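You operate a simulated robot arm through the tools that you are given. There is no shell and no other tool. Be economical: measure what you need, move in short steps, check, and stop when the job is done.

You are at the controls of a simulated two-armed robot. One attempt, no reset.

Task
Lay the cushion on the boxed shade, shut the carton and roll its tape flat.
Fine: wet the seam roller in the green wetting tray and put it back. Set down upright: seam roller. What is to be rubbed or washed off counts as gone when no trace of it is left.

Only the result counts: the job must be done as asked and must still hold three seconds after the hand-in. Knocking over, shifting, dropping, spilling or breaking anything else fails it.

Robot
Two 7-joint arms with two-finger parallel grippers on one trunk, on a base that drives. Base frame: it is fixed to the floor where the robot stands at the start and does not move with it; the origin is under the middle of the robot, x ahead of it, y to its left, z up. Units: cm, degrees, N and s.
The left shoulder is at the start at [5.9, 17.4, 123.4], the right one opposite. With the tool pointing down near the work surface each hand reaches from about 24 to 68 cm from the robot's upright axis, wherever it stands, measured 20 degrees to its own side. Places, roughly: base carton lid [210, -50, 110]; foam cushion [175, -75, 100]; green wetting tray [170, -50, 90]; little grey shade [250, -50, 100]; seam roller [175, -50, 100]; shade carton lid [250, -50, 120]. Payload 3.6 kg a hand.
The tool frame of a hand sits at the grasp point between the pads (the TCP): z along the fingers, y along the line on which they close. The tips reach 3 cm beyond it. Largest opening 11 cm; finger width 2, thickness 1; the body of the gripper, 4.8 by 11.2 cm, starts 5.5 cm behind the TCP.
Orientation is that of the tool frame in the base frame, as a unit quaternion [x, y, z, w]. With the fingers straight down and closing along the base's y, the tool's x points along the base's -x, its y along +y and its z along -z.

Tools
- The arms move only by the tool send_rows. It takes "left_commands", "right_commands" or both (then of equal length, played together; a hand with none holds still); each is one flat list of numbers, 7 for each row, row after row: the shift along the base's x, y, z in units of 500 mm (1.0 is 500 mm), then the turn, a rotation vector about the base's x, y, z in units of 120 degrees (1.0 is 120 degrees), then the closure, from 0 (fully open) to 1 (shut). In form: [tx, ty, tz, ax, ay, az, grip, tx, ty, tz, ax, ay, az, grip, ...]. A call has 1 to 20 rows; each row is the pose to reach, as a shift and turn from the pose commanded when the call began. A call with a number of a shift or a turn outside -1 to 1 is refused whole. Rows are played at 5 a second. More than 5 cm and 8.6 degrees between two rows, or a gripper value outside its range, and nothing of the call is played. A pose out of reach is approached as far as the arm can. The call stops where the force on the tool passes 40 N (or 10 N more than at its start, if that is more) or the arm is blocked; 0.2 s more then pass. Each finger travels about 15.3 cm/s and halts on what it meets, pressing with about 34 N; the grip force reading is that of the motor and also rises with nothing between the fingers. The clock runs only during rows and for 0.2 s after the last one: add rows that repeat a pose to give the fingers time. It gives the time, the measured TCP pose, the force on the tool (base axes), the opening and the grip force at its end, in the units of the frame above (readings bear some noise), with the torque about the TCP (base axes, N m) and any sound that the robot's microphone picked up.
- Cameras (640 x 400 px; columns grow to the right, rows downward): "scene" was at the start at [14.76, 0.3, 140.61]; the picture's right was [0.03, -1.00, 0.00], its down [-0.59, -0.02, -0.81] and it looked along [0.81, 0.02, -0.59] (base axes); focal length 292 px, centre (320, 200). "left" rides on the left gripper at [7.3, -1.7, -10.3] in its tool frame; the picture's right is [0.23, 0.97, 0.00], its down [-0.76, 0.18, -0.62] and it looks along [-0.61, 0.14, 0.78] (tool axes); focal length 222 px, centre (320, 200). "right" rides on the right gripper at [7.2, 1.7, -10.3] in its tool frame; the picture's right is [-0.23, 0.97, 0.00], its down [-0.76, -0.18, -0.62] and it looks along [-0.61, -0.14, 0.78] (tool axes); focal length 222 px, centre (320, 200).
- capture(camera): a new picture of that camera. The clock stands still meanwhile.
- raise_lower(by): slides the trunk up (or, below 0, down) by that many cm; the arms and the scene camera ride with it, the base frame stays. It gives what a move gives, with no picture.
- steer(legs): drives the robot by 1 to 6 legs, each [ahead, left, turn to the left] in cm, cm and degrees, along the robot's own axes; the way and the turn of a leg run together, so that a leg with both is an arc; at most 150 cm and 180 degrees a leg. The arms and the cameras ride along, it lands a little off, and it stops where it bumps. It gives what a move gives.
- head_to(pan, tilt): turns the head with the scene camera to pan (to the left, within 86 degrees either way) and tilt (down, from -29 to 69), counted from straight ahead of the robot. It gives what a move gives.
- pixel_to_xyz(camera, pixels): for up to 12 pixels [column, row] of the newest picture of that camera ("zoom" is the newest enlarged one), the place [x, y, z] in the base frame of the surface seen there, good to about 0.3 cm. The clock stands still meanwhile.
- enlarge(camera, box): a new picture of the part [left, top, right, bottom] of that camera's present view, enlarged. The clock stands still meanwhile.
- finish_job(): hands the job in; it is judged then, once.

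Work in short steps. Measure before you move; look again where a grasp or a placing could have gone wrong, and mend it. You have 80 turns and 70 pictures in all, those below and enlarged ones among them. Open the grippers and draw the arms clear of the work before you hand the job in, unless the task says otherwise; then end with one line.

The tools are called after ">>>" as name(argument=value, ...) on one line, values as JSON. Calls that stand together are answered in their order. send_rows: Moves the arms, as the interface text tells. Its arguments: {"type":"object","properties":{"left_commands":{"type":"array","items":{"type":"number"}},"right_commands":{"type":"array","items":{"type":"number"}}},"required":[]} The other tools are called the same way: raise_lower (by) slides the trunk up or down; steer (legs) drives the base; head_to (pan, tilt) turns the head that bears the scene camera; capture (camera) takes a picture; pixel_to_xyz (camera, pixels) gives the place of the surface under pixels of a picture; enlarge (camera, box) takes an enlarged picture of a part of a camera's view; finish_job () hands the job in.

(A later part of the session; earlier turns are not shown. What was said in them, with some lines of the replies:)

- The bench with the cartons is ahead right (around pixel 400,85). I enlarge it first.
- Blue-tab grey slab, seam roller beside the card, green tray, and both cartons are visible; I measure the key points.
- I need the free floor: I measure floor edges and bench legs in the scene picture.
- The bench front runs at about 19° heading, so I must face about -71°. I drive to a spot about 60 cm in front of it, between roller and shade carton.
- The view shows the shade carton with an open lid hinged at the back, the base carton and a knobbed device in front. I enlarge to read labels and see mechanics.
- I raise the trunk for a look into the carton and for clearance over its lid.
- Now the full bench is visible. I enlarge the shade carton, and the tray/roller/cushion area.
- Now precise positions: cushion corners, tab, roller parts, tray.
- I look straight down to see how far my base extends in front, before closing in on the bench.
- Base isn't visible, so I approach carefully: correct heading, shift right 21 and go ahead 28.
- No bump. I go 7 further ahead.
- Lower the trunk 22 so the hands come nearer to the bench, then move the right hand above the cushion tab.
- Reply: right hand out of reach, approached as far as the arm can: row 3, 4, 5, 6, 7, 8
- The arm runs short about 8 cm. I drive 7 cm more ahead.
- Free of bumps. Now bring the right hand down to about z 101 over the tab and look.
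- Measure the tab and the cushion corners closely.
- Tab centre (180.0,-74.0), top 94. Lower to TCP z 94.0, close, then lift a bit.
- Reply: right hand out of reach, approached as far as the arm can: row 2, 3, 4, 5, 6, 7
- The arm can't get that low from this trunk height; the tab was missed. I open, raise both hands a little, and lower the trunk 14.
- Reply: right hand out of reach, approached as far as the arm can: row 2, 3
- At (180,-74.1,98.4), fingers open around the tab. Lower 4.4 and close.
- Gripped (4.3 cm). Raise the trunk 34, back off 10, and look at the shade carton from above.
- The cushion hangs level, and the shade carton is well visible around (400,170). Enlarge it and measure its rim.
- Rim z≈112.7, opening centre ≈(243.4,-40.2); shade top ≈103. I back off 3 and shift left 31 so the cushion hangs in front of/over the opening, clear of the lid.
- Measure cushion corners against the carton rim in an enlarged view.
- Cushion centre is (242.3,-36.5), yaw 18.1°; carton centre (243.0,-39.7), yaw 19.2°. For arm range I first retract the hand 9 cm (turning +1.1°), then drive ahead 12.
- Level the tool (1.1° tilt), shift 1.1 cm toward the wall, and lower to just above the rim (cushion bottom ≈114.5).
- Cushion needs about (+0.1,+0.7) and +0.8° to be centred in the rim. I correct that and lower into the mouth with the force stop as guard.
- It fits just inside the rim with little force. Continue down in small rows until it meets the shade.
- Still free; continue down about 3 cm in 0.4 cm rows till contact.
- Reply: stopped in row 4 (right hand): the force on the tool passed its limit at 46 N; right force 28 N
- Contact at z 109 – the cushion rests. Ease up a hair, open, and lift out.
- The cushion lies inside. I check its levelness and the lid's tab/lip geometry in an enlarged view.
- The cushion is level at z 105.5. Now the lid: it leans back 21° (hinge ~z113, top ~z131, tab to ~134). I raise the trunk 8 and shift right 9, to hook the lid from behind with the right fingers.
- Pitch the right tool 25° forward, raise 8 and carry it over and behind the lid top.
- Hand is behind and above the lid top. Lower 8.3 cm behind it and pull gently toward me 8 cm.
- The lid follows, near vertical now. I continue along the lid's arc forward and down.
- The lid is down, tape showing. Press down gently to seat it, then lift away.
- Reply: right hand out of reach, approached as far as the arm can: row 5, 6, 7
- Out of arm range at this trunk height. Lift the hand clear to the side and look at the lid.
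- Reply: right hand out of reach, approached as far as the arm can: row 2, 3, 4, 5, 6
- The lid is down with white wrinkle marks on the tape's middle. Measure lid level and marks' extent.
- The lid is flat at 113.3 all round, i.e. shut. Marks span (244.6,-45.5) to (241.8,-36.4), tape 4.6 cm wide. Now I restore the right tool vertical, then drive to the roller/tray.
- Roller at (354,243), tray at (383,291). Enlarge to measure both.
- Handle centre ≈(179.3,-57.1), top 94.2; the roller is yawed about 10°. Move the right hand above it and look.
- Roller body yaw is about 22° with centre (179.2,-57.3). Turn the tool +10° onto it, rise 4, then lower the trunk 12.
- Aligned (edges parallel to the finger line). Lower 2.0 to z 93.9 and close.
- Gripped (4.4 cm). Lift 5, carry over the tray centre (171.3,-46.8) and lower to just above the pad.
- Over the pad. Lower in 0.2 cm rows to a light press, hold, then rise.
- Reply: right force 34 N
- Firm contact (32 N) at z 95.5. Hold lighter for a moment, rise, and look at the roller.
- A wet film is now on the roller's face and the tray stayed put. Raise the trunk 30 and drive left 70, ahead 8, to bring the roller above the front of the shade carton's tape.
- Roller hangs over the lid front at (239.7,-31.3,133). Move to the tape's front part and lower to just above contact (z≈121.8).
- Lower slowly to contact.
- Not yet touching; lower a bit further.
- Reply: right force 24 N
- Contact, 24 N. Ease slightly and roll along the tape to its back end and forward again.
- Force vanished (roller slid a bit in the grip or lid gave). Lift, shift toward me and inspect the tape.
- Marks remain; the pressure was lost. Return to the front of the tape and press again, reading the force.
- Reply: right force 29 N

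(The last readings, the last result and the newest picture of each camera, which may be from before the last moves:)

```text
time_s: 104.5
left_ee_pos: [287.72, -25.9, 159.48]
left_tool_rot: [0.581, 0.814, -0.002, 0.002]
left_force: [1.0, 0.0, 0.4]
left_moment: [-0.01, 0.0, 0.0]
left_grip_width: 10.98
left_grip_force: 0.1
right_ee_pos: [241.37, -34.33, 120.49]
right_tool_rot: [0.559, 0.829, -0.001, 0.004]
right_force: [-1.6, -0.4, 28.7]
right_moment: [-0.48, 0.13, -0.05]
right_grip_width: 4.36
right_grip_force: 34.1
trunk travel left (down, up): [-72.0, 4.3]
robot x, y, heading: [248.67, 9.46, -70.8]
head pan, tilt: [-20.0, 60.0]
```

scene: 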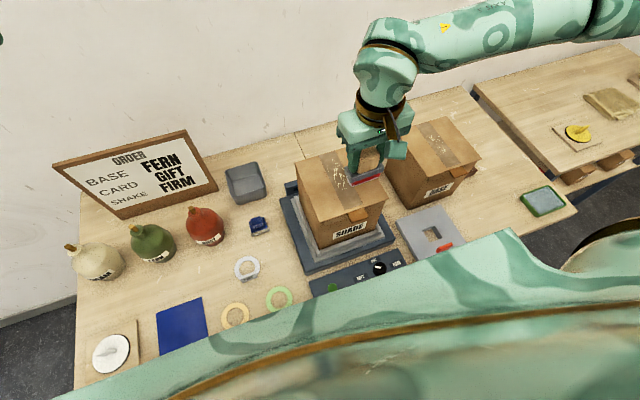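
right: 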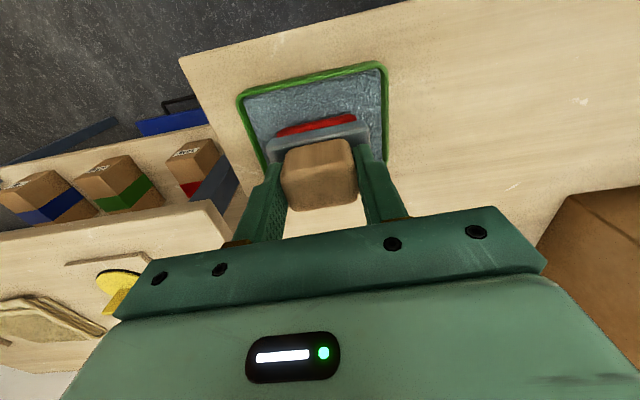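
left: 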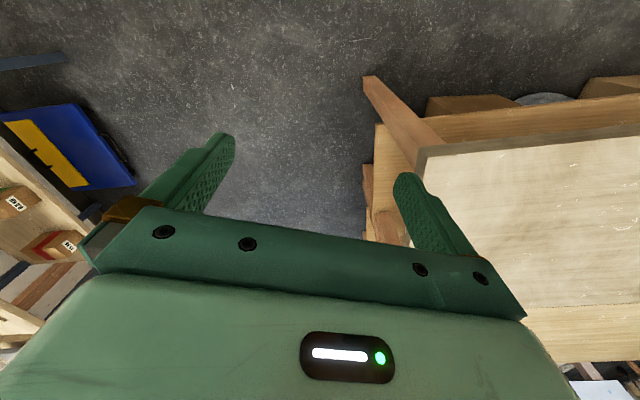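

28.7 N. Stroke 6 cm back at this level and read the force.

>>> send_rows(right_commands=[0.0066, -0.0189, 0, 0, 0, 0, 1, 0.0132, -0.0378, 0, 0, 0, 0, 1, 0.0197, -0.0566, 0, 0, 0, 0, 1, 0.0263, -0.0755, 0, 0, 0, 0, 1, 0.0329, -0.0944, 0, 0, 0, 0, 1, 0.0395, -0.1133, 0, 0, 0, 0, 1])

```text
time_s: 105.2
left_ee_pos: [287.48, -25.82, 159.51]
left_tool_rot: [0.582, 0.813, -0.003, 0.002]
left_force: [0.2, -1.0, -0.5]
left_moment: [0.04, 0.03, -0.01]
left_grip_width: 10.97
left_grip_force: 0.1
right_ee_pos: [241.74, -35.49, 120.59]
right_tool_rot: [0.56, 0.829, 0.003, -0.002]
right_force: [-7.5, 16.1, 35.8]
right_moment: [0.62, 0.78, -0.15]
right_grip_width: 4.37
right_grip_force: 33.8
trunk travel left (down, up): [-72.0, 4.3]
robot x, y, heading: [248.63, 9.47, -71.2]
head pan, tilt: [-20.0, 60.0]
stopped in row 3 (right hand): the force on the tool passed its limit at 50 N (the readings are from after the stop); the commanded pose is now the measured one
```

Too much pressure with friction. Ease up 0.15 cm and stroke on slowly.

>>> send_rows(right_commands=[0, 0, 0.003, 0, 0, 0, 1, 0.0033, -0.0094, 0.003, 0, 0, 0, 1, 0.0066, -0.0189, 0.003, 0, 0, 0, 1, 0.0099, -0.0283, 0.003, 0, 0, 0, 1, 0.0132, -0.0378, 0.003, 0, 0, 0, 1, 0.0165, -0.0472, 0.003, 0, 0, 0, 1, 0.0197, -0.0566, 0.003, 0, 0, 0, 1, 0.023, -0.066, 0.003, 0, 0, 0, 1])

```text
time_s: 106.3
left_ee_pos: [287.42, -26.0, 159.37]
left_tool_rot: [0.58, 0.814, -0.002, 0.001]
left_force: [0.3, -0.9, -0.7]
left_moment: [0.05, -0.03, -0.01]
left_grip_width: 11.01
left_grip_force: 0.0
right_ee_pos: [242.26, -37.13, 120.6]
right_tool_rot: [0.562, 0.827, 0.008, -0.005]
right_force: [-8.8, 22.1, 38.2]
right_moment: [1.15, 1.12, -0.39]
right_grip_width: 4.36
right_grip_force: 33.9
trunk travel left (down, up): [-72.0, 4.3]
robot x, y, heading: [248.72, 9.73, -71.1]
head pan, tilt: [-20.0, 60.0]
stopped in row 5 (right hand): the force on the tool passed its limit at 54 N (the readings are from after the stop); the commanded pose is now the measured one
```

Friction digs in when pushing. Lift clear and look at the effect on the marks.

>>> send_rows(right_commands=[0, 0, 0.02, 0, 0, 0, 1, 0, 0, 0.06, 0, 0, 0, 1, 0, 0, 0.14, 0, 0, 0, 1, -0.02, 0.07, 0.16, 0, 0, 0, 1, -0.05, 0.15, 0.16, 0, 0, 0, 1, -0.08, 0.23, 0.16, 0, 0, 0, 1, -0.1, 0.29, 0.16, 0, 0, 0, 1])

>>> enlarge(camera="scene", box=[310, 140, 430, 250])

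>>> capture(camera="right")

```text
time_s: 107.9
left_ee_pos: [287.45, -26.2, 159.37]
left_tool_rot: [0.579, 0.815, -0.002, 0.001]
left_force: [0.0, 0.6, 0.3]
left_moment: [0.0, -0.01, 0.01]
left_grip_width: 11.01
left_grip_force: 0.1
right_ee_pos: [237.35, -23.01, 128.53]
right_tool_rot: [0.56, 0.828, 0.004, -0.004]
right_force: [-0.1, -0.1, -1.1]
right_moment: [0.01, 0.01, 0.0]
right_grip_width: 4.36
right_grip_force: 34.2
trunk travel left (down, up): [-72.0, 4.3]
robot x, y, heading: [248.89, 9.4, -71.0]
head pan, tilt: [-20.0, 60.0]
```

```text
3.64 times, centred on (370, 195) of scene
```

zoom: 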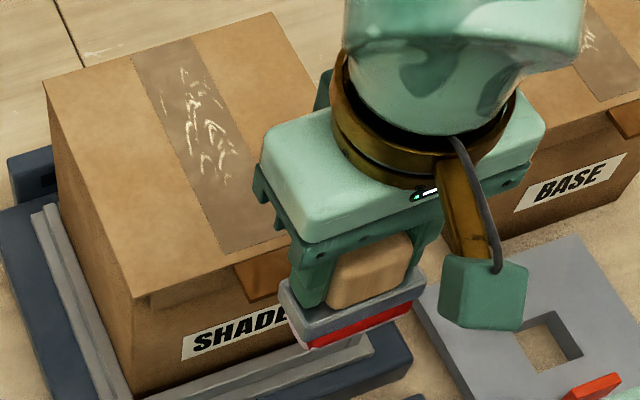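

```text
21 pictures are left
```

right: 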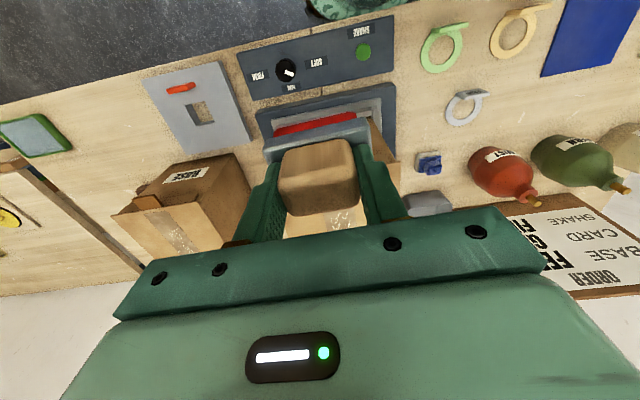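

Marks are still there, perhaps fainter. I'll straighten the tool and use pull strokes: set down at the tape's back end and draw toward me with moderate force.

>>> send_rows(right_commands=[0.026, -0.078, 0, -0.0053, -0.001, 0, 1, 0.052, -0.155, 0, -0.0053, -0.001, 0, 1, 0.079, -0.233, 0, -0.0053, -0.001, 0, 1, 0.105, -0.31, 0, -0.0053, -0.001, 0, 1, 0.131, -0.388, 0, -0.0053, -0.001, 0, 1, 0.158, -0.466, 0, -0.0053, -0.001, 0, 1, 0.158, -0.466, -0.08, -0.0053, -0.001, 0, 1, 0.158, -0.466, -0.14, -0.0053, -0.001, 0, 1, 0.158, -0.466, -0.15, -0.0053, -0.001, 0, 1, 0.158, -0.466, -0.154, -0.0053, -0.001, 0, 1, 0.158, -0.466, -0.157, -0.0053, -0.001, 0, 1, 0.158, -0.466, -0.157, -0.0053, -0.001, 0, 1])

```text
time_s: 110.5
left_ee_pos: [287.52, -26.01, 159.45]
left_tool_rot: [0.581, 0.814, -0.001, 0.001]
left_force: [-0.2, -0.1, 0.5]
left_moment: [-0.02, -0.01, 0.01]
left_grip_width: 10.98
left_grip_force: 0.1
right_ee_pos: [245.24, -46.5, 120.75]
right_tool_rot: [0.56, 0.829, -0.001, 0.002]
right_force: [0.0, -0.8, 10.6]
right_moment: [-0.22, -0.03, 0.01]
right_grip_width: 4.36
right_grip_force: 34.1
trunk travel left (down, up): [-72.0, 4.3]
robot x, y, heading: [248.95, 9.62, -71.2]
head pan, tilt: [-20.0, 60.0]
```

11 N contact at the back. Pull forward along the tape with slightly more pressure.

>>> send_rows(right_commands=[0, 0, -0.001, 0, 0, 0, 1, -0.0099, 0.0283, -0.001, 0, 0, 0, 1, -0.0197, 0.0566, -0.001, 0, 0, 0, 1, -0.0296, 0.085, -0.001, 0, 0, 0, 1, -0.0395, 0.1133, -0.001, 0, 0, 0, 1, -0.0494, 0.1416, -0.001, 0, 0, 0, 1, -0.0592, 0.1699, -0.001, 0, 0, 0, 1, -0.0691, 0.1982, -0.001, 0, 0, 0, 1, -0.079, 0.2266, -0.001, 0, 0, 0, 1, -0.0888, 0.2549, -0.001, 0, 0, 0, 1])

>>> enlarge(camera="scene", box=[310, 140, 430, 250])

```text
time_s: 112.3
left_ee_pos: [287.47, -26.15, 159.38]
left_tool_rot: [0.581, 0.814, -0.002, 0.001]
left_force: [0.0, 0.7, 0.0]
left_moment: [0.02, -0.02, 0.0]
left_grip_width: 11.01
left_grip_force: 0.0
right_ee_pos: [242.11, -37.21, 120.79]
right_tool_rot: [0.56, 0.828, -0.003, 0.005]
right_force: [-0.1, -0.2, -1.2]
right_moment: [0.04, -0.01, 0.01]
right_grip_width: 4.38
right_grip_force: 34.1
trunk travel left (down, up): [-72.0, 4.3]
robot x, y, heading: [248.85, 9.31, -71.1]
head pan, tilt: [-20.0, 60.0]
stopped in row 9 (right hand): the force on the tool passed its limit at 44 N (the readings are from after the stop); the commanded pose is now the measured one
```

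```text
3.64 times, centred on (370, 195) of scene
```

zoom: 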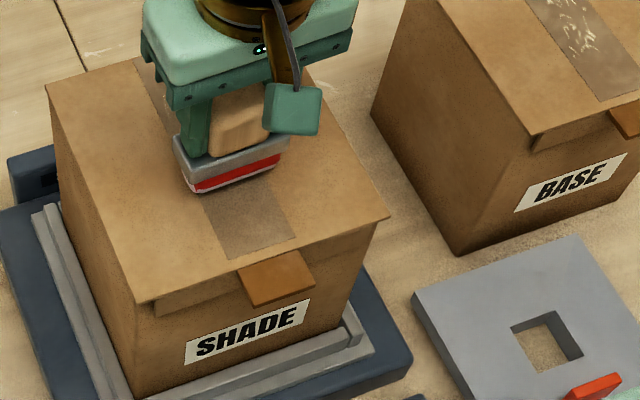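

Stick-slip occurred. Straighten the tool again and find a light contact (~6 N) here for gentler strokes.

>>> send_rows(right_commands=[0, 0, 0.006, 0.005, 0.0024, 0, 1, 0, 0, 0.002, 0.005, 0.0024, 0, 1, 0, 0, 0, 0.005, 0.0024, 0, 1, 0, 0, -0.002, 0.005, 0.0024, 0, 1, 0, 0, -0.003, 0.005, 0.0024, 0, 1, 0, 0, -0.003, 0.005, 0.0024, 0, 1])

```text
time_s: 113.8
left_ee_pos: [287.54, -26.24, 159.23]
left_tool_rot: [0.581, 0.814, -0.002, 0.001]
left_force: [-0.1, -0.3, -0.4]
left_moment: [0.02, 0.02, 0.01]
left_grip_width: 11.0
left_grip_force: 0.1
right_ee_pos: [242.04, -37.29, 120.75]
right_tool_rot: [0.56, 0.829, 0.0, 0.001]
right_force: [0.1, 0.0, 0.1]
right_moment: [0.01, 0.0, 0.01]
right_grip_width: 4.36
right_grip_force: 34.1
trunk travel left (down, up): [-72.0, 4.3]
robot x, y, heading: [248.71, 9.42, -71.1]
head pan, tilt: [-20.0, 60.0]
```

Just touching. Press slightly (0.08 cm) and stroke back 10 cm and forward again.

>>> send_rows(right_commands=[0, 0, -0.0015, 0, 0, 0, 1, 0.0082, -0.0236, -0.0015, 0, 0, 0, 1, 0.0165, -0.0472, -0.0015, 0, 0, 0, 1, 0.0247, -0.0708, -0.0015, 0, 0, 0, 1, 0.0329, -0.0944, -0.0015, 0, 0, 0, 1, 0.0411, -0.118, -0.0015, 0, 0, 0, 1, 0.0494, -0.1416, -0.0015, 0, 0, 0, 1, 0.0576, -0.1652, -0.0015, 0, 0, 0, 1, 0.0658, -0.1888, -0.0015, 0, 0, 0, 1, 0.0576, -0.1652, -0.0015, 0, 0, 0, 1, 0.0494, -0.1416, -0.0015, 0, 0, 0, 1, 0.0411, -0.118, -0.0015, 0, 0, 0, 1, 0.0329, -0.0944, -0.0015, 0, 0, 0, 1, 0.0247, -0.0708, -0.0015, 0, 0, 0, 1, 0.0165, -0.0472, -0.0015, 0, 0, 0, 1, 0.0082, -0.0236, -0.0015, 0, 0, 0, 1, 0, 0, -0.0015, 0, 0, 0, 1])

```text
time_s: 117.3
left_ee_pos: [287.58, -26.1, 159.22]
left_tool_rot: [0.58, 0.814, -0.002, 0.0]
left_force: [0.2, -0.5, -0.2]
left_moment: [0.02, 0.02, -0.02]
left_grip_width: 11.0
left_grip_force: 0.1
right_ee_pos: [242.11, -37.17, 120.68]
right_tool_rot: [0.56, 0.828, 0.0, 0.001]
right_force: [1.0, -2.7, 2.2]
right_moment: [-0.15, 0.06, 0.08]
right_grip_width: 4.34
right_grip_force: 33.9
trunk travel left (down, up): [-72.0, 4.3]
robot x, y, heading: [248.62, 9.2, -70.9]
head pan, tilt: [-20.0, 60.0]
```

The light stroke ran through. One more double pass with 0.05 cm more pressure, continuing to the tape's front.

>>> send_rows(right_commands=[0, 0, -0.001, 0, 0, 0, 1, 0.0082, -0.0236, -0.001, 0, 0, 0, 1, 0.0165, -0.0472, -0.001, 0, 0, 0, 1, 0.0247, -0.0708, -0.001, 0, 0, 0, 1, 0.0329, -0.0944, -0.001, 0, 0, 0, 1, 0.0411, -0.118, -0.001, 0, 0, 0, 1, 0.0494, -0.1416, -0.001, 0, 0, 0, 1, 0.0576, -0.1652, -0.001, 0, 0, 0, 1, 0.0658, -0.1888, -0.001, 0, 0, 0, 1, 0.0576, -0.1652, -0.001, 0, 0, 0, 1, 0.0494, -0.1416, -0.001, 0, 0, 0, 1, 0.0411, -0.118, -0.001, 0, 0, 0, 1, 0.0329, -0.0944, -0.001, 0, 0, 0, 1, 0.0247, -0.0708, -0.001, 0, 0, 0, 1, 0.0165, -0.0472, -0.001, 0, 0, 0, 1, 0.0082, -0.0236, -0.001, 0, 0, 0, 1, 0, 0, -0.001, 0, 0, 0, 1, -0.0082, 0.0236, -0.001, 0, 0, 0, 1, -0.0165, 0.0472, -0.001, 0, 0, 0, 1])

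>>> send_rows(right_commands=[0, 0, 0.05, 0, 0, 0, 1, 0, 0, 0.12, 0, 0, 0, 1, -0.02, 0.06, 0.16, 0, 0, 0, 1, -0.05, 0.14, 0.16, 0, 0, 0, 1, -0.08, 0.22, 0.16, 0, 0, 0, 1])

>>> enlarge(camera="scene", box=[310, 140, 430, 250])

```text
time_s: 121.1
left_ee_pos: [287.54, -26.24, 159.41]
left_tool_rot: [0.581, 0.814, -0.002, 0.002]
left_force: [0.2, 0.4, 0.2]
left_moment: [-0.01, 0.03, -0.01]
left_grip_width: 11.0
left_grip_force: 0.0
right_ee_pos: [242.22, -37.32, 120.89]
right_tool_rot: [0.559, 0.829, -0.003, 0.008]
right_force: [-0.1, -0.1, -1.2]
right_moment: [0.01, 0.0, 0.01]
right_grip_width: 4.38
right_grip_force: 34.2
trunk travel left (down, up): [-72.0, 4.3]
robot x, y, heading: [248.84, 9.47, -70.9]
head pan, tilt: [-20.0, 60.0]
stopped in row 18 (right hand): the force on the tool passed its limit at 44 N (the readings are from after the stop); the commanded pose is now the measured one
```

```text
time_s: 122.3
left_ee_pos: [287.48, -26.04, 159.44]
left_tool_rot: [0.582, 0.813, -0.002, 0.002]
left_force: [0.5, 0.5, -0.2]
left_moment: [-0.01, -0.03, 0.02]
left_grip_width: 11.02
left_grip_force: 0.1
right_ee_pos: [238.15, -26.24, 129.03]
right_tool_rot: [0.56, 0.828, -0.003, 0.008]
right_force: [0.4, -0.3, -1.6]
right_moment: [-0.03, 0.03, 0.02]
right_grip_width: 4.37
right_grip_force: 34.2
trunk travel left (down, up): [-72.0, 4.3]
robot x, y, heading: [248.65, 9.49, -70.8]
head pan, tilt: [-20.0, 60.0]
```

```text
3.64 times, centred on (370, 195) of scene
```

zoom: 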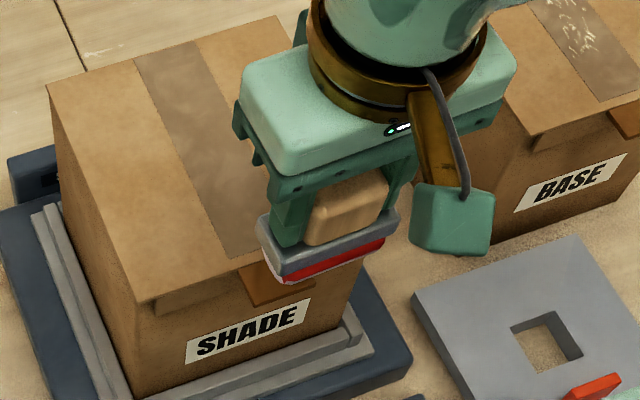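

The marks look gone. Level the tool, move the hand aside and inspect the whole tape closely.

>>> send_rows(right_commands=[-0.06, 0.03, 0.04, 0.0066, 0.0047, 0, 1, -0.14, 0.05, 0.08, 0.0066, 0.0047, 0, 1, -0.22, 0.05, 0.1, 0.0066, 0.0047, 0, 1, -0.22, 0.05, 0.1, 0.0066, 0.0047, 0, 1])

>>> enlarge(camera="scene", box=[315, 140, 395, 220])

```text
time_s: 123.3
left_ee_pos: [287.65, -26.29, 159.38]
left_tool_rot: [0.581, 0.814, -0.002, 0.0]
left_force: [0.1, -0.9, -0.1]
left_moment: [-0.04, 0.01, 0.01]
left_grip_width: 10.98
left_grip_force: 0.0
right_ee_pos: [227.39, -23.79, 133.91]
right_tool_rot: [0.559, 0.829, -0.001, -0.001]
right_force: [0.3, 0.1, -1.7]
right_moment: [-0.02, -0.01, -0.03]
right_grip_width: 4.35
right_grip_force: 33.4
trunk travel left (down, up): [-72.0, 4.3]
robot x, y, heading: [248.72, 8.95, -70.8]
head pan, tilt: [-20.0, 60.0]
```

```text
5.00 times, centred on (355, 180) of scene
```

zoom: 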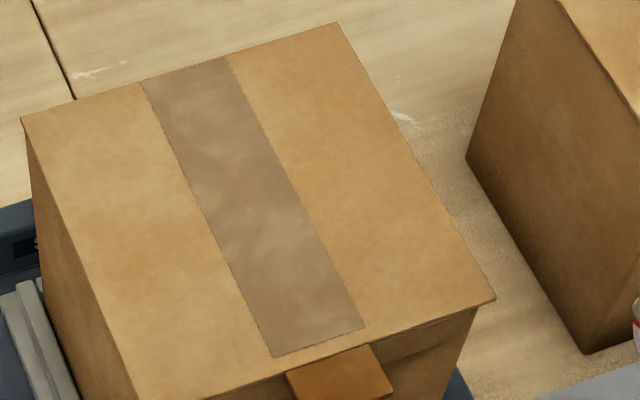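

Tape looks clean; one very close look to be sure of no trace.

>>> enlarge(camera="scene", box=[336, 150, 376, 188])

```text
10.53 times, centred on (356, 169) of scene
```

zoom: 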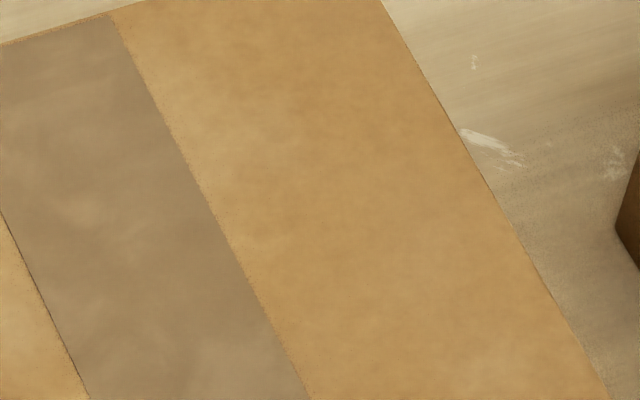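

Clean. Drive back to the roller's place (back 8, right 70), then lower the trunk 30.

>>> steer(legs=[[-8, 0, 0], [0, -70, 0]])

>>> raise_lower(by=-28)

```text
time_s: 127.8
left_ee_pos: [219.18, -41.16, 159.38]
left_tool_rot: [0.582, 0.813, -0.002, 0.002]
left_force: [0.4, 0.1, -0.3]
left_moment: [0.01, -0.03, -0.01]
left_grip_width: 11.03
left_grip_force: 0.1
right_ee_pos: [158.87, -38.72, 134.05]
right_tool_rot: [0.561, 0.828, 0.001, -0.001]
right_force: [0.0, 0.4, -2.1]
right_moment: [0.02, -0.04, 0.0]
right_grip_width: 4.32
right_grip_force: 33.9
trunk travel left (down, up): [-72.0, 4.3]
robot x, y, heading: [180.13, -5.77, -71.1]
head pan, tilt: [-20.0, 60.0]
```

```text
time_s: 130.6
left_ee_pos: [219.17, -41.19, 131.37]
left_tool_rot: [0.581, 0.814, -0.001, 0.0]
left_force: [-0.1, -0.2, -0.1]
left_moment: [-0.01, 0.0, -0.01]
left_grip_width: 11.01
left_grip_force: 0.0
right_ee_pos: [158.97, -38.96, 105.07]
right_tool_rot: [0.56, 0.828, 0.011, -0.017]
right_force: [0.5, 0.0, -0.9]
right_moment: [-0.02, 0.0, 0.0]
right_grip_width: 4.37
right_grip_force: 33.9
trunk travel left (down, up): [-44.0, 32.3]
robot x, y, heading: [180.72, -5.86, -71.3]
head pan, tilt: [-20.0, 60.0]
```

The tool tilted slightly (near the body); move the hand out to above the roller's spot.

>>> send_rows(right_commands=[0.058, -0.053, 0, 0, 0, 0, 1, 0.116, -0.106, 0, 0, 0, 0, 1, 0.174, -0.159, 0, 0, 0, 0, 1, 0.232, -0.212, 0, 0, 0, 0, 1, 0.29, -0.265, 0, 0, 0, 0, 1, 0.348, -0.318, 0, 0, 0, 0, 1, 0.407, -0.371, 0, 0, 0, 0, 1, 0.407, -0.371, 0, 0, 0, 0, 1])

>>> head_to(pan=-12, tilt=50)

>>> enlarge(camera="scene", box=[290, 150, 450, 310])

```text
time_s: 132.4
left_ee_pos: [219.05, -41.18, 131.48]
left_tool_rot: [0.581, 0.814, -0.001, 0.001]
left_force: [0.2, 1.1, -1.0]
left_moment: [0.01, 0.01, 0.01]
left_grip_width: 10.99
left_grip_force: 0.1
right_ee_pos: [179.11, -57.7, 105.06]
right_tool_rot: [0.56, 0.828, 0.013, -0.015]
right_force: [-0.5, 0.8, -1.6]
right_moment: [0.02, -0.02, -0.02]
right_grip_width: 4.37
right_grip_force: 33.8
trunk travel left (down, up): [-44.0, 32.3]
robot x, y, heading: [180.22, -5.64, -71.3]
head pan, tilt: [-20.0, 60.0]
```

```text
time_s: 133.1
left_ee_pos: [219.1, -41.27, 131.33]
left_tool_rot: [0.581, 0.814, -0.002, 0.001]
left_force: [-0.9, 0.5, -0.1]
left_moment: [-0.01, -0.02, 0.0]
left_grip_width: 11.0
left_grip_force: 0.0
right_ee_pos: [179.3, -57.66, 105.03]
right_tool_rot: [0.56, 0.828, 0.012, -0.016]
right_force: [0.3, 0.0, -0.3]
right_moment: [-0.01, 0.02, -0.01]
right_grip_width: 4.37
right_grip_force: 34.2
trunk travel left (down, up): [-44.0, 32.3]
robot x, y, heading: [179.84, -5.8, -71.0]
head pan, tilt: [-12.0, 50.0]
```

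```text
2.50 times, centred on (370, 230) of scene
```

zoom: 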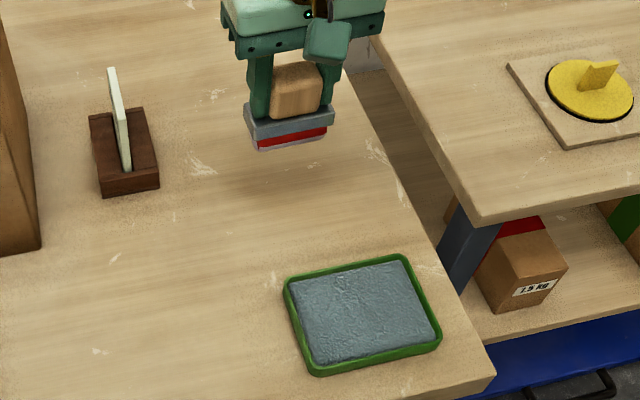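

Straighten the tool and lower to ~1.5 cm above the bench, then check the roller's levelness.

>>> send_rows(right_commands=[0, 0.004, 0, -0.0181, -0.0063, 0, 1, 0, 0.004, -0.08, -0.0181, -0.0063, 0, 1, 0, 0.004, -0.16, -0.0181, -0.0063, 0, 1, 0, 0.004, -0.2, -0.0181, -0.0063, 0, 1, 0, 0.004, -0.2, -0.0181, -0.0063, 0, 1])

>>> enlarge(camera="scene", box=[330, 165, 410, 235])

```text
time_s: 134.3
left_ee_pos: [219.07, -41.21, 131.36]
left_tool_rot: [0.582, 0.814, -0.002, 0.0]
left_force: [0.0, 0.1, -0.1]
left_moment: [0.01, -0.02, -0.01]
left_grip_width: 10.99
left_grip_force: 0.1
right_ee_pos: [179.3, -57.47, 95.0]
right_tool_rot: [0.56, 0.829, 0.0, 0.0]
right_force: [-1.0, 0.3, -1.7]
right_moment: [-0.01, 0.01, -0.02]
right_grip_width: 4.34
right_grip_force: 34.1
trunk travel left (down, up): [-44.0, 32.3]
robot x, y, heading: [180.13, -5.42, -71.2]
head pan, tilt: [-12.0, 50.0]
```

```text
5.71 times, centred on (370, 200) of scene
```

zoom: 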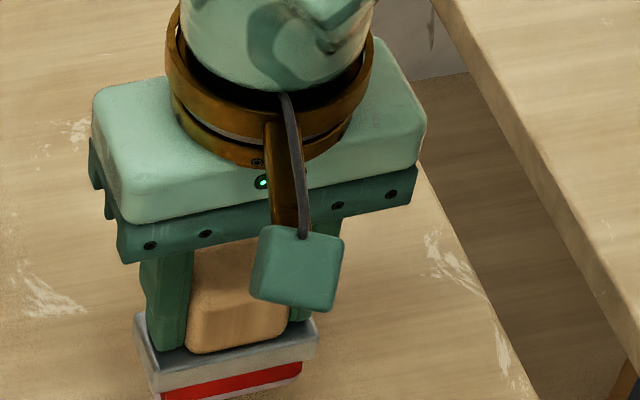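

Looks level. Lower slowly to touch the bench.

>>> send_rows(right_commands=[0, 0, -0.012, 0, 0, 0, 1, 0, 0, -0.018, 0, 0, 0, 1, 0, 0, -0.024, 0, 0, 0, 1, 0, 0, -0.028, 0, 0, 0, 1, 0, 0, -0.028, 0, 0, 0, 1])

```text
time_s: 135.5
left_ee_pos: [219.06, -41.32, 131.47]
left_tool_rot: [0.581, 0.814, -0.002, 0.001]
left_force: [0.1, -0.5, 0.7]
left_moment: [0.02, -0.01, 0.01]
left_grip_width: 10.97
left_grip_force: 0.1
right_ee_pos: [179.27, -57.5, 93.63]
right_tool_rot: [0.56, 0.828, 0.0, 0.0]
right_force: [-0.1, 0.7, -1.3]
right_moment: [-0.02, 0.01, 0.0]
right_grip_width: 4.34
right_grip_force: 33.9
trunk travel left (down, up): [-44.0, 32.3]
robot x, y, heading: [180.1, -5.35, -70.8]
head pan, tilt: [-12.0, 50.0]
```

>>> send_rows(right_commands=[0, 0, -0.003, 0, 0, 0, 1, 0, 0, -0.005, 0, 0, 0, 1, 0, 0, -0.007, 0, 0, 0, 1, 0, 0, -0.007, 0, 0, 0, 1])

```text
time_s: 136.5
left_ee_pos: [219.1, -41.16, 131.36]
left_tool_rot: [0.582, 0.813, -0.002, 0.0]
left_force: [0.9, -0.9, 0.4]
left_moment: [0.01, 0.0, 0.01]
left_grip_width: 11.0
left_grip_force: 0.1
right_ee_pos: [179.38, -57.56, 93.2]
right_tool_rot: [0.56, 0.829, 0.0, 0.0]
right_force: [-0.7, -0.7, 6.0]
right_moment: [0.07, 0.2, 0.02]
right_grip_width: 4.36
right_grip_force: 33.7
trunk travel left (down, up): [-44.0, 32.3]
robot x, y, heading: [180.33, -5.89, -71.0]
head pan, tilt: [-12.0, 50.0]
```

Resting with ~7 N. Ease off, open, and rise straight up.

>>> send_rows(right_commands=[0, 0, 0.002, 0, 0, 0, 1, 0, 0, 0.002, 0, 0, 0, 0.4, 0, 0, 0.002, 0, 0, 0, 0.1, 0, 0, 0.002, 0, 0, 0, 0.1, 0, 0, 0.06, 0, 0, 0, 0.1, 0, 0, 0.14, 0, 0, 0, 0.1, 0, 0, 0.22, 0, 0, 0, 0.1, 0, 0, 0.3, 0, 0, 0, 0.1])

>>> capture(camera="right")

>>> raise_lower(by=25)

>>> steer(legs=[[-30, 0, 0]])

>>> head_to(pan=0, tilt=45)

>>> capture(camera="scene")

```text
time_s: 138.3
left_ee_pos: [219.07, -41.12, 131.43]
left_tool_rot: [0.581, 0.814, -0.002, 0.0]
left_force: [-0.4, 0.8, -0.3]
left_moment: [-0.03, -0.01, 0.02]
left_grip_width: 11.01
left_grip_force: 0.1
right_ee_pos: [179.27, -57.4, 108.07]
right_tool_rot: [0.56, 0.828, 0.001, -0.001]
right_force: [1.0, 0.1, -1.2]
right_moment: [-0.01, -0.02, 0.0]
right_grip_width: 9.89
right_grip_force: 0.0
trunk travel left (down, up): [-44.0, 32.3]
robot x, y, heading: [180.38, -5.59, -71.1]
head pan, tilt: [-12.0, 50.0]
```

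```text
14 pictures are left
```

right: 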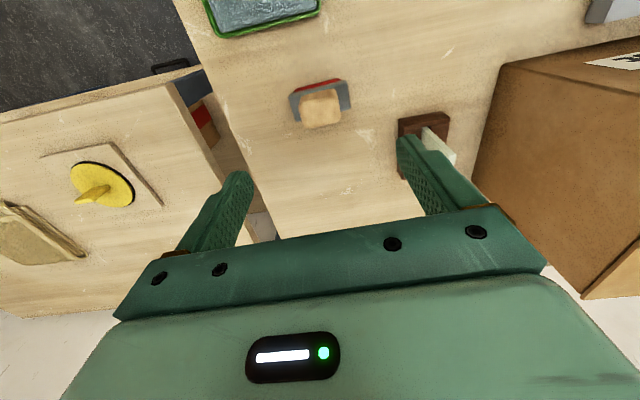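

```text
time_s: 140.9
left_ee_pos: [219.02, -41.16, 156.33]
left_tool_rot: [0.582, 0.814, -0.002, 0.001]
left_force: [0.2, -0.1, -0.2]
left_moment: [-0.01, 0.0, 0.0]
left_grip_width: 10.99
left_grip_force: 0.1
right_ee_pos: [179.25, -57.55, 133.19]
right_tool_rot: [0.56, 0.828, -0.001, 0.0]
right_force: [0.5, 1.0, -0.3]
right_moment: [0.01, 0.02, 0.02]
right_grip_width: 9.87
right_grip_force: 0.0
trunk travel left (down, up): [-69.0, 7.3]
robot x, y, heading: [180.01, -5.67, -71.0]
head pan, tilt: [-12.0, 50.0]
```

```text
time_s: 142.9
left_ee_pos: [209.55, -13.22, 156.35]
left_tool_rot: [0.582, 0.813, -0.001, 0.001]
left_force: [-0.7, 0.0, -0.4]
left_moment: [-0.02, 0.02, -0.03]
left_grip_width: 11.03
left_grip_force: 0.1
right_ee_pos: [169.56, -29.43, 133.19]
right_tool_rot: [0.559, 0.829, 0.001, -0.001]
right_force: [0.1, -0.3, -0.3]
right_moment: [0.02, 0.01, 0.03]
right_grip_width: 9.94
right_grip_force: 0.0
trunk travel left (down, up): [-69.0, 7.3]
robot x, y, heading: [170.8, 22.74, -71.3]
head pan, tilt: [-12.0, 50.0]
```

```text
time_s: 143.7
left_ee_pos: [209.39, -12.74, 156.39]
left_tool_rot: [0.581, 0.814, -0.002, 0.002]
left_force: [0.6, -0.3, -0.4]
left_moment: [0.02, -0.05, 0.03]
left_grip_width: 11.0
left_grip_force: 0.0
right_ee_pos: [169.53, -29.06, 133.26]
right_tool_rot: [0.561, 0.828, 0.0, 0.0]
right_force: [-0.1, 0.7, 0.6]
right_moment: [-0.01, 0.0, -0.02]
right_grip_width: 9.92
right_grip_force: 0.2
trunk travel left (down, up): [-69.0, 7.3]
robot x, y, heading: [170.82, 22.66, -70.9]
head pan, tilt: [0.0, 45.0]
```

```text
13 pictures are left
5 turns are left
```

scene: 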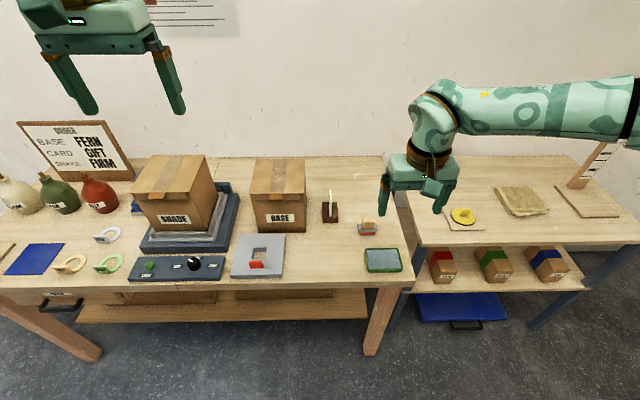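

Everything stands; a last look at both cartons and the roller.

>>> enlarge(camera="scene", box=[120, 140, 410, 290])

>>> pixel_to_xyz(camera="scene", pixels=[[150, 160], [200, 160], [145, 190], [190, 190], [368, 221]])

```text
2.21 times, centred on (265, 215) of scene
```

zoom: 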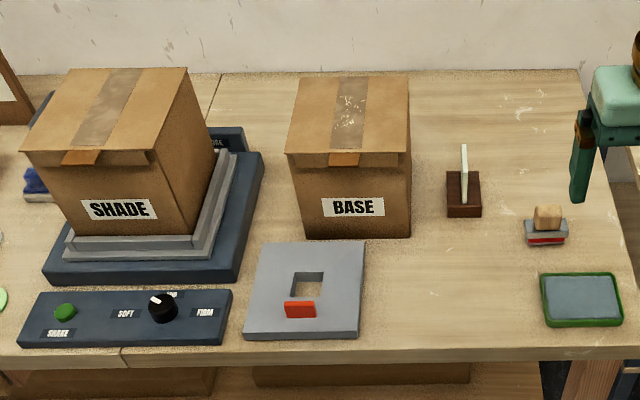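

```text
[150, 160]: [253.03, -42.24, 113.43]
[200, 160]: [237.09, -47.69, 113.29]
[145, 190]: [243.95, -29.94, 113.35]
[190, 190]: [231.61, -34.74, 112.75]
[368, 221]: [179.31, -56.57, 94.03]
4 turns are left
```

The lid is shut flat at z 113.3, the tape is smooth, and the roller stands upright in its place. Both arms are clear, so I hand in.

>>> finish_job()

```text
The job is handed in.
```

I laid the cushion on the boxed shade, shut the carton, and rolled its tape flat with no marks left. The wetted seam roller is back upright in its place, and the job is handed in.
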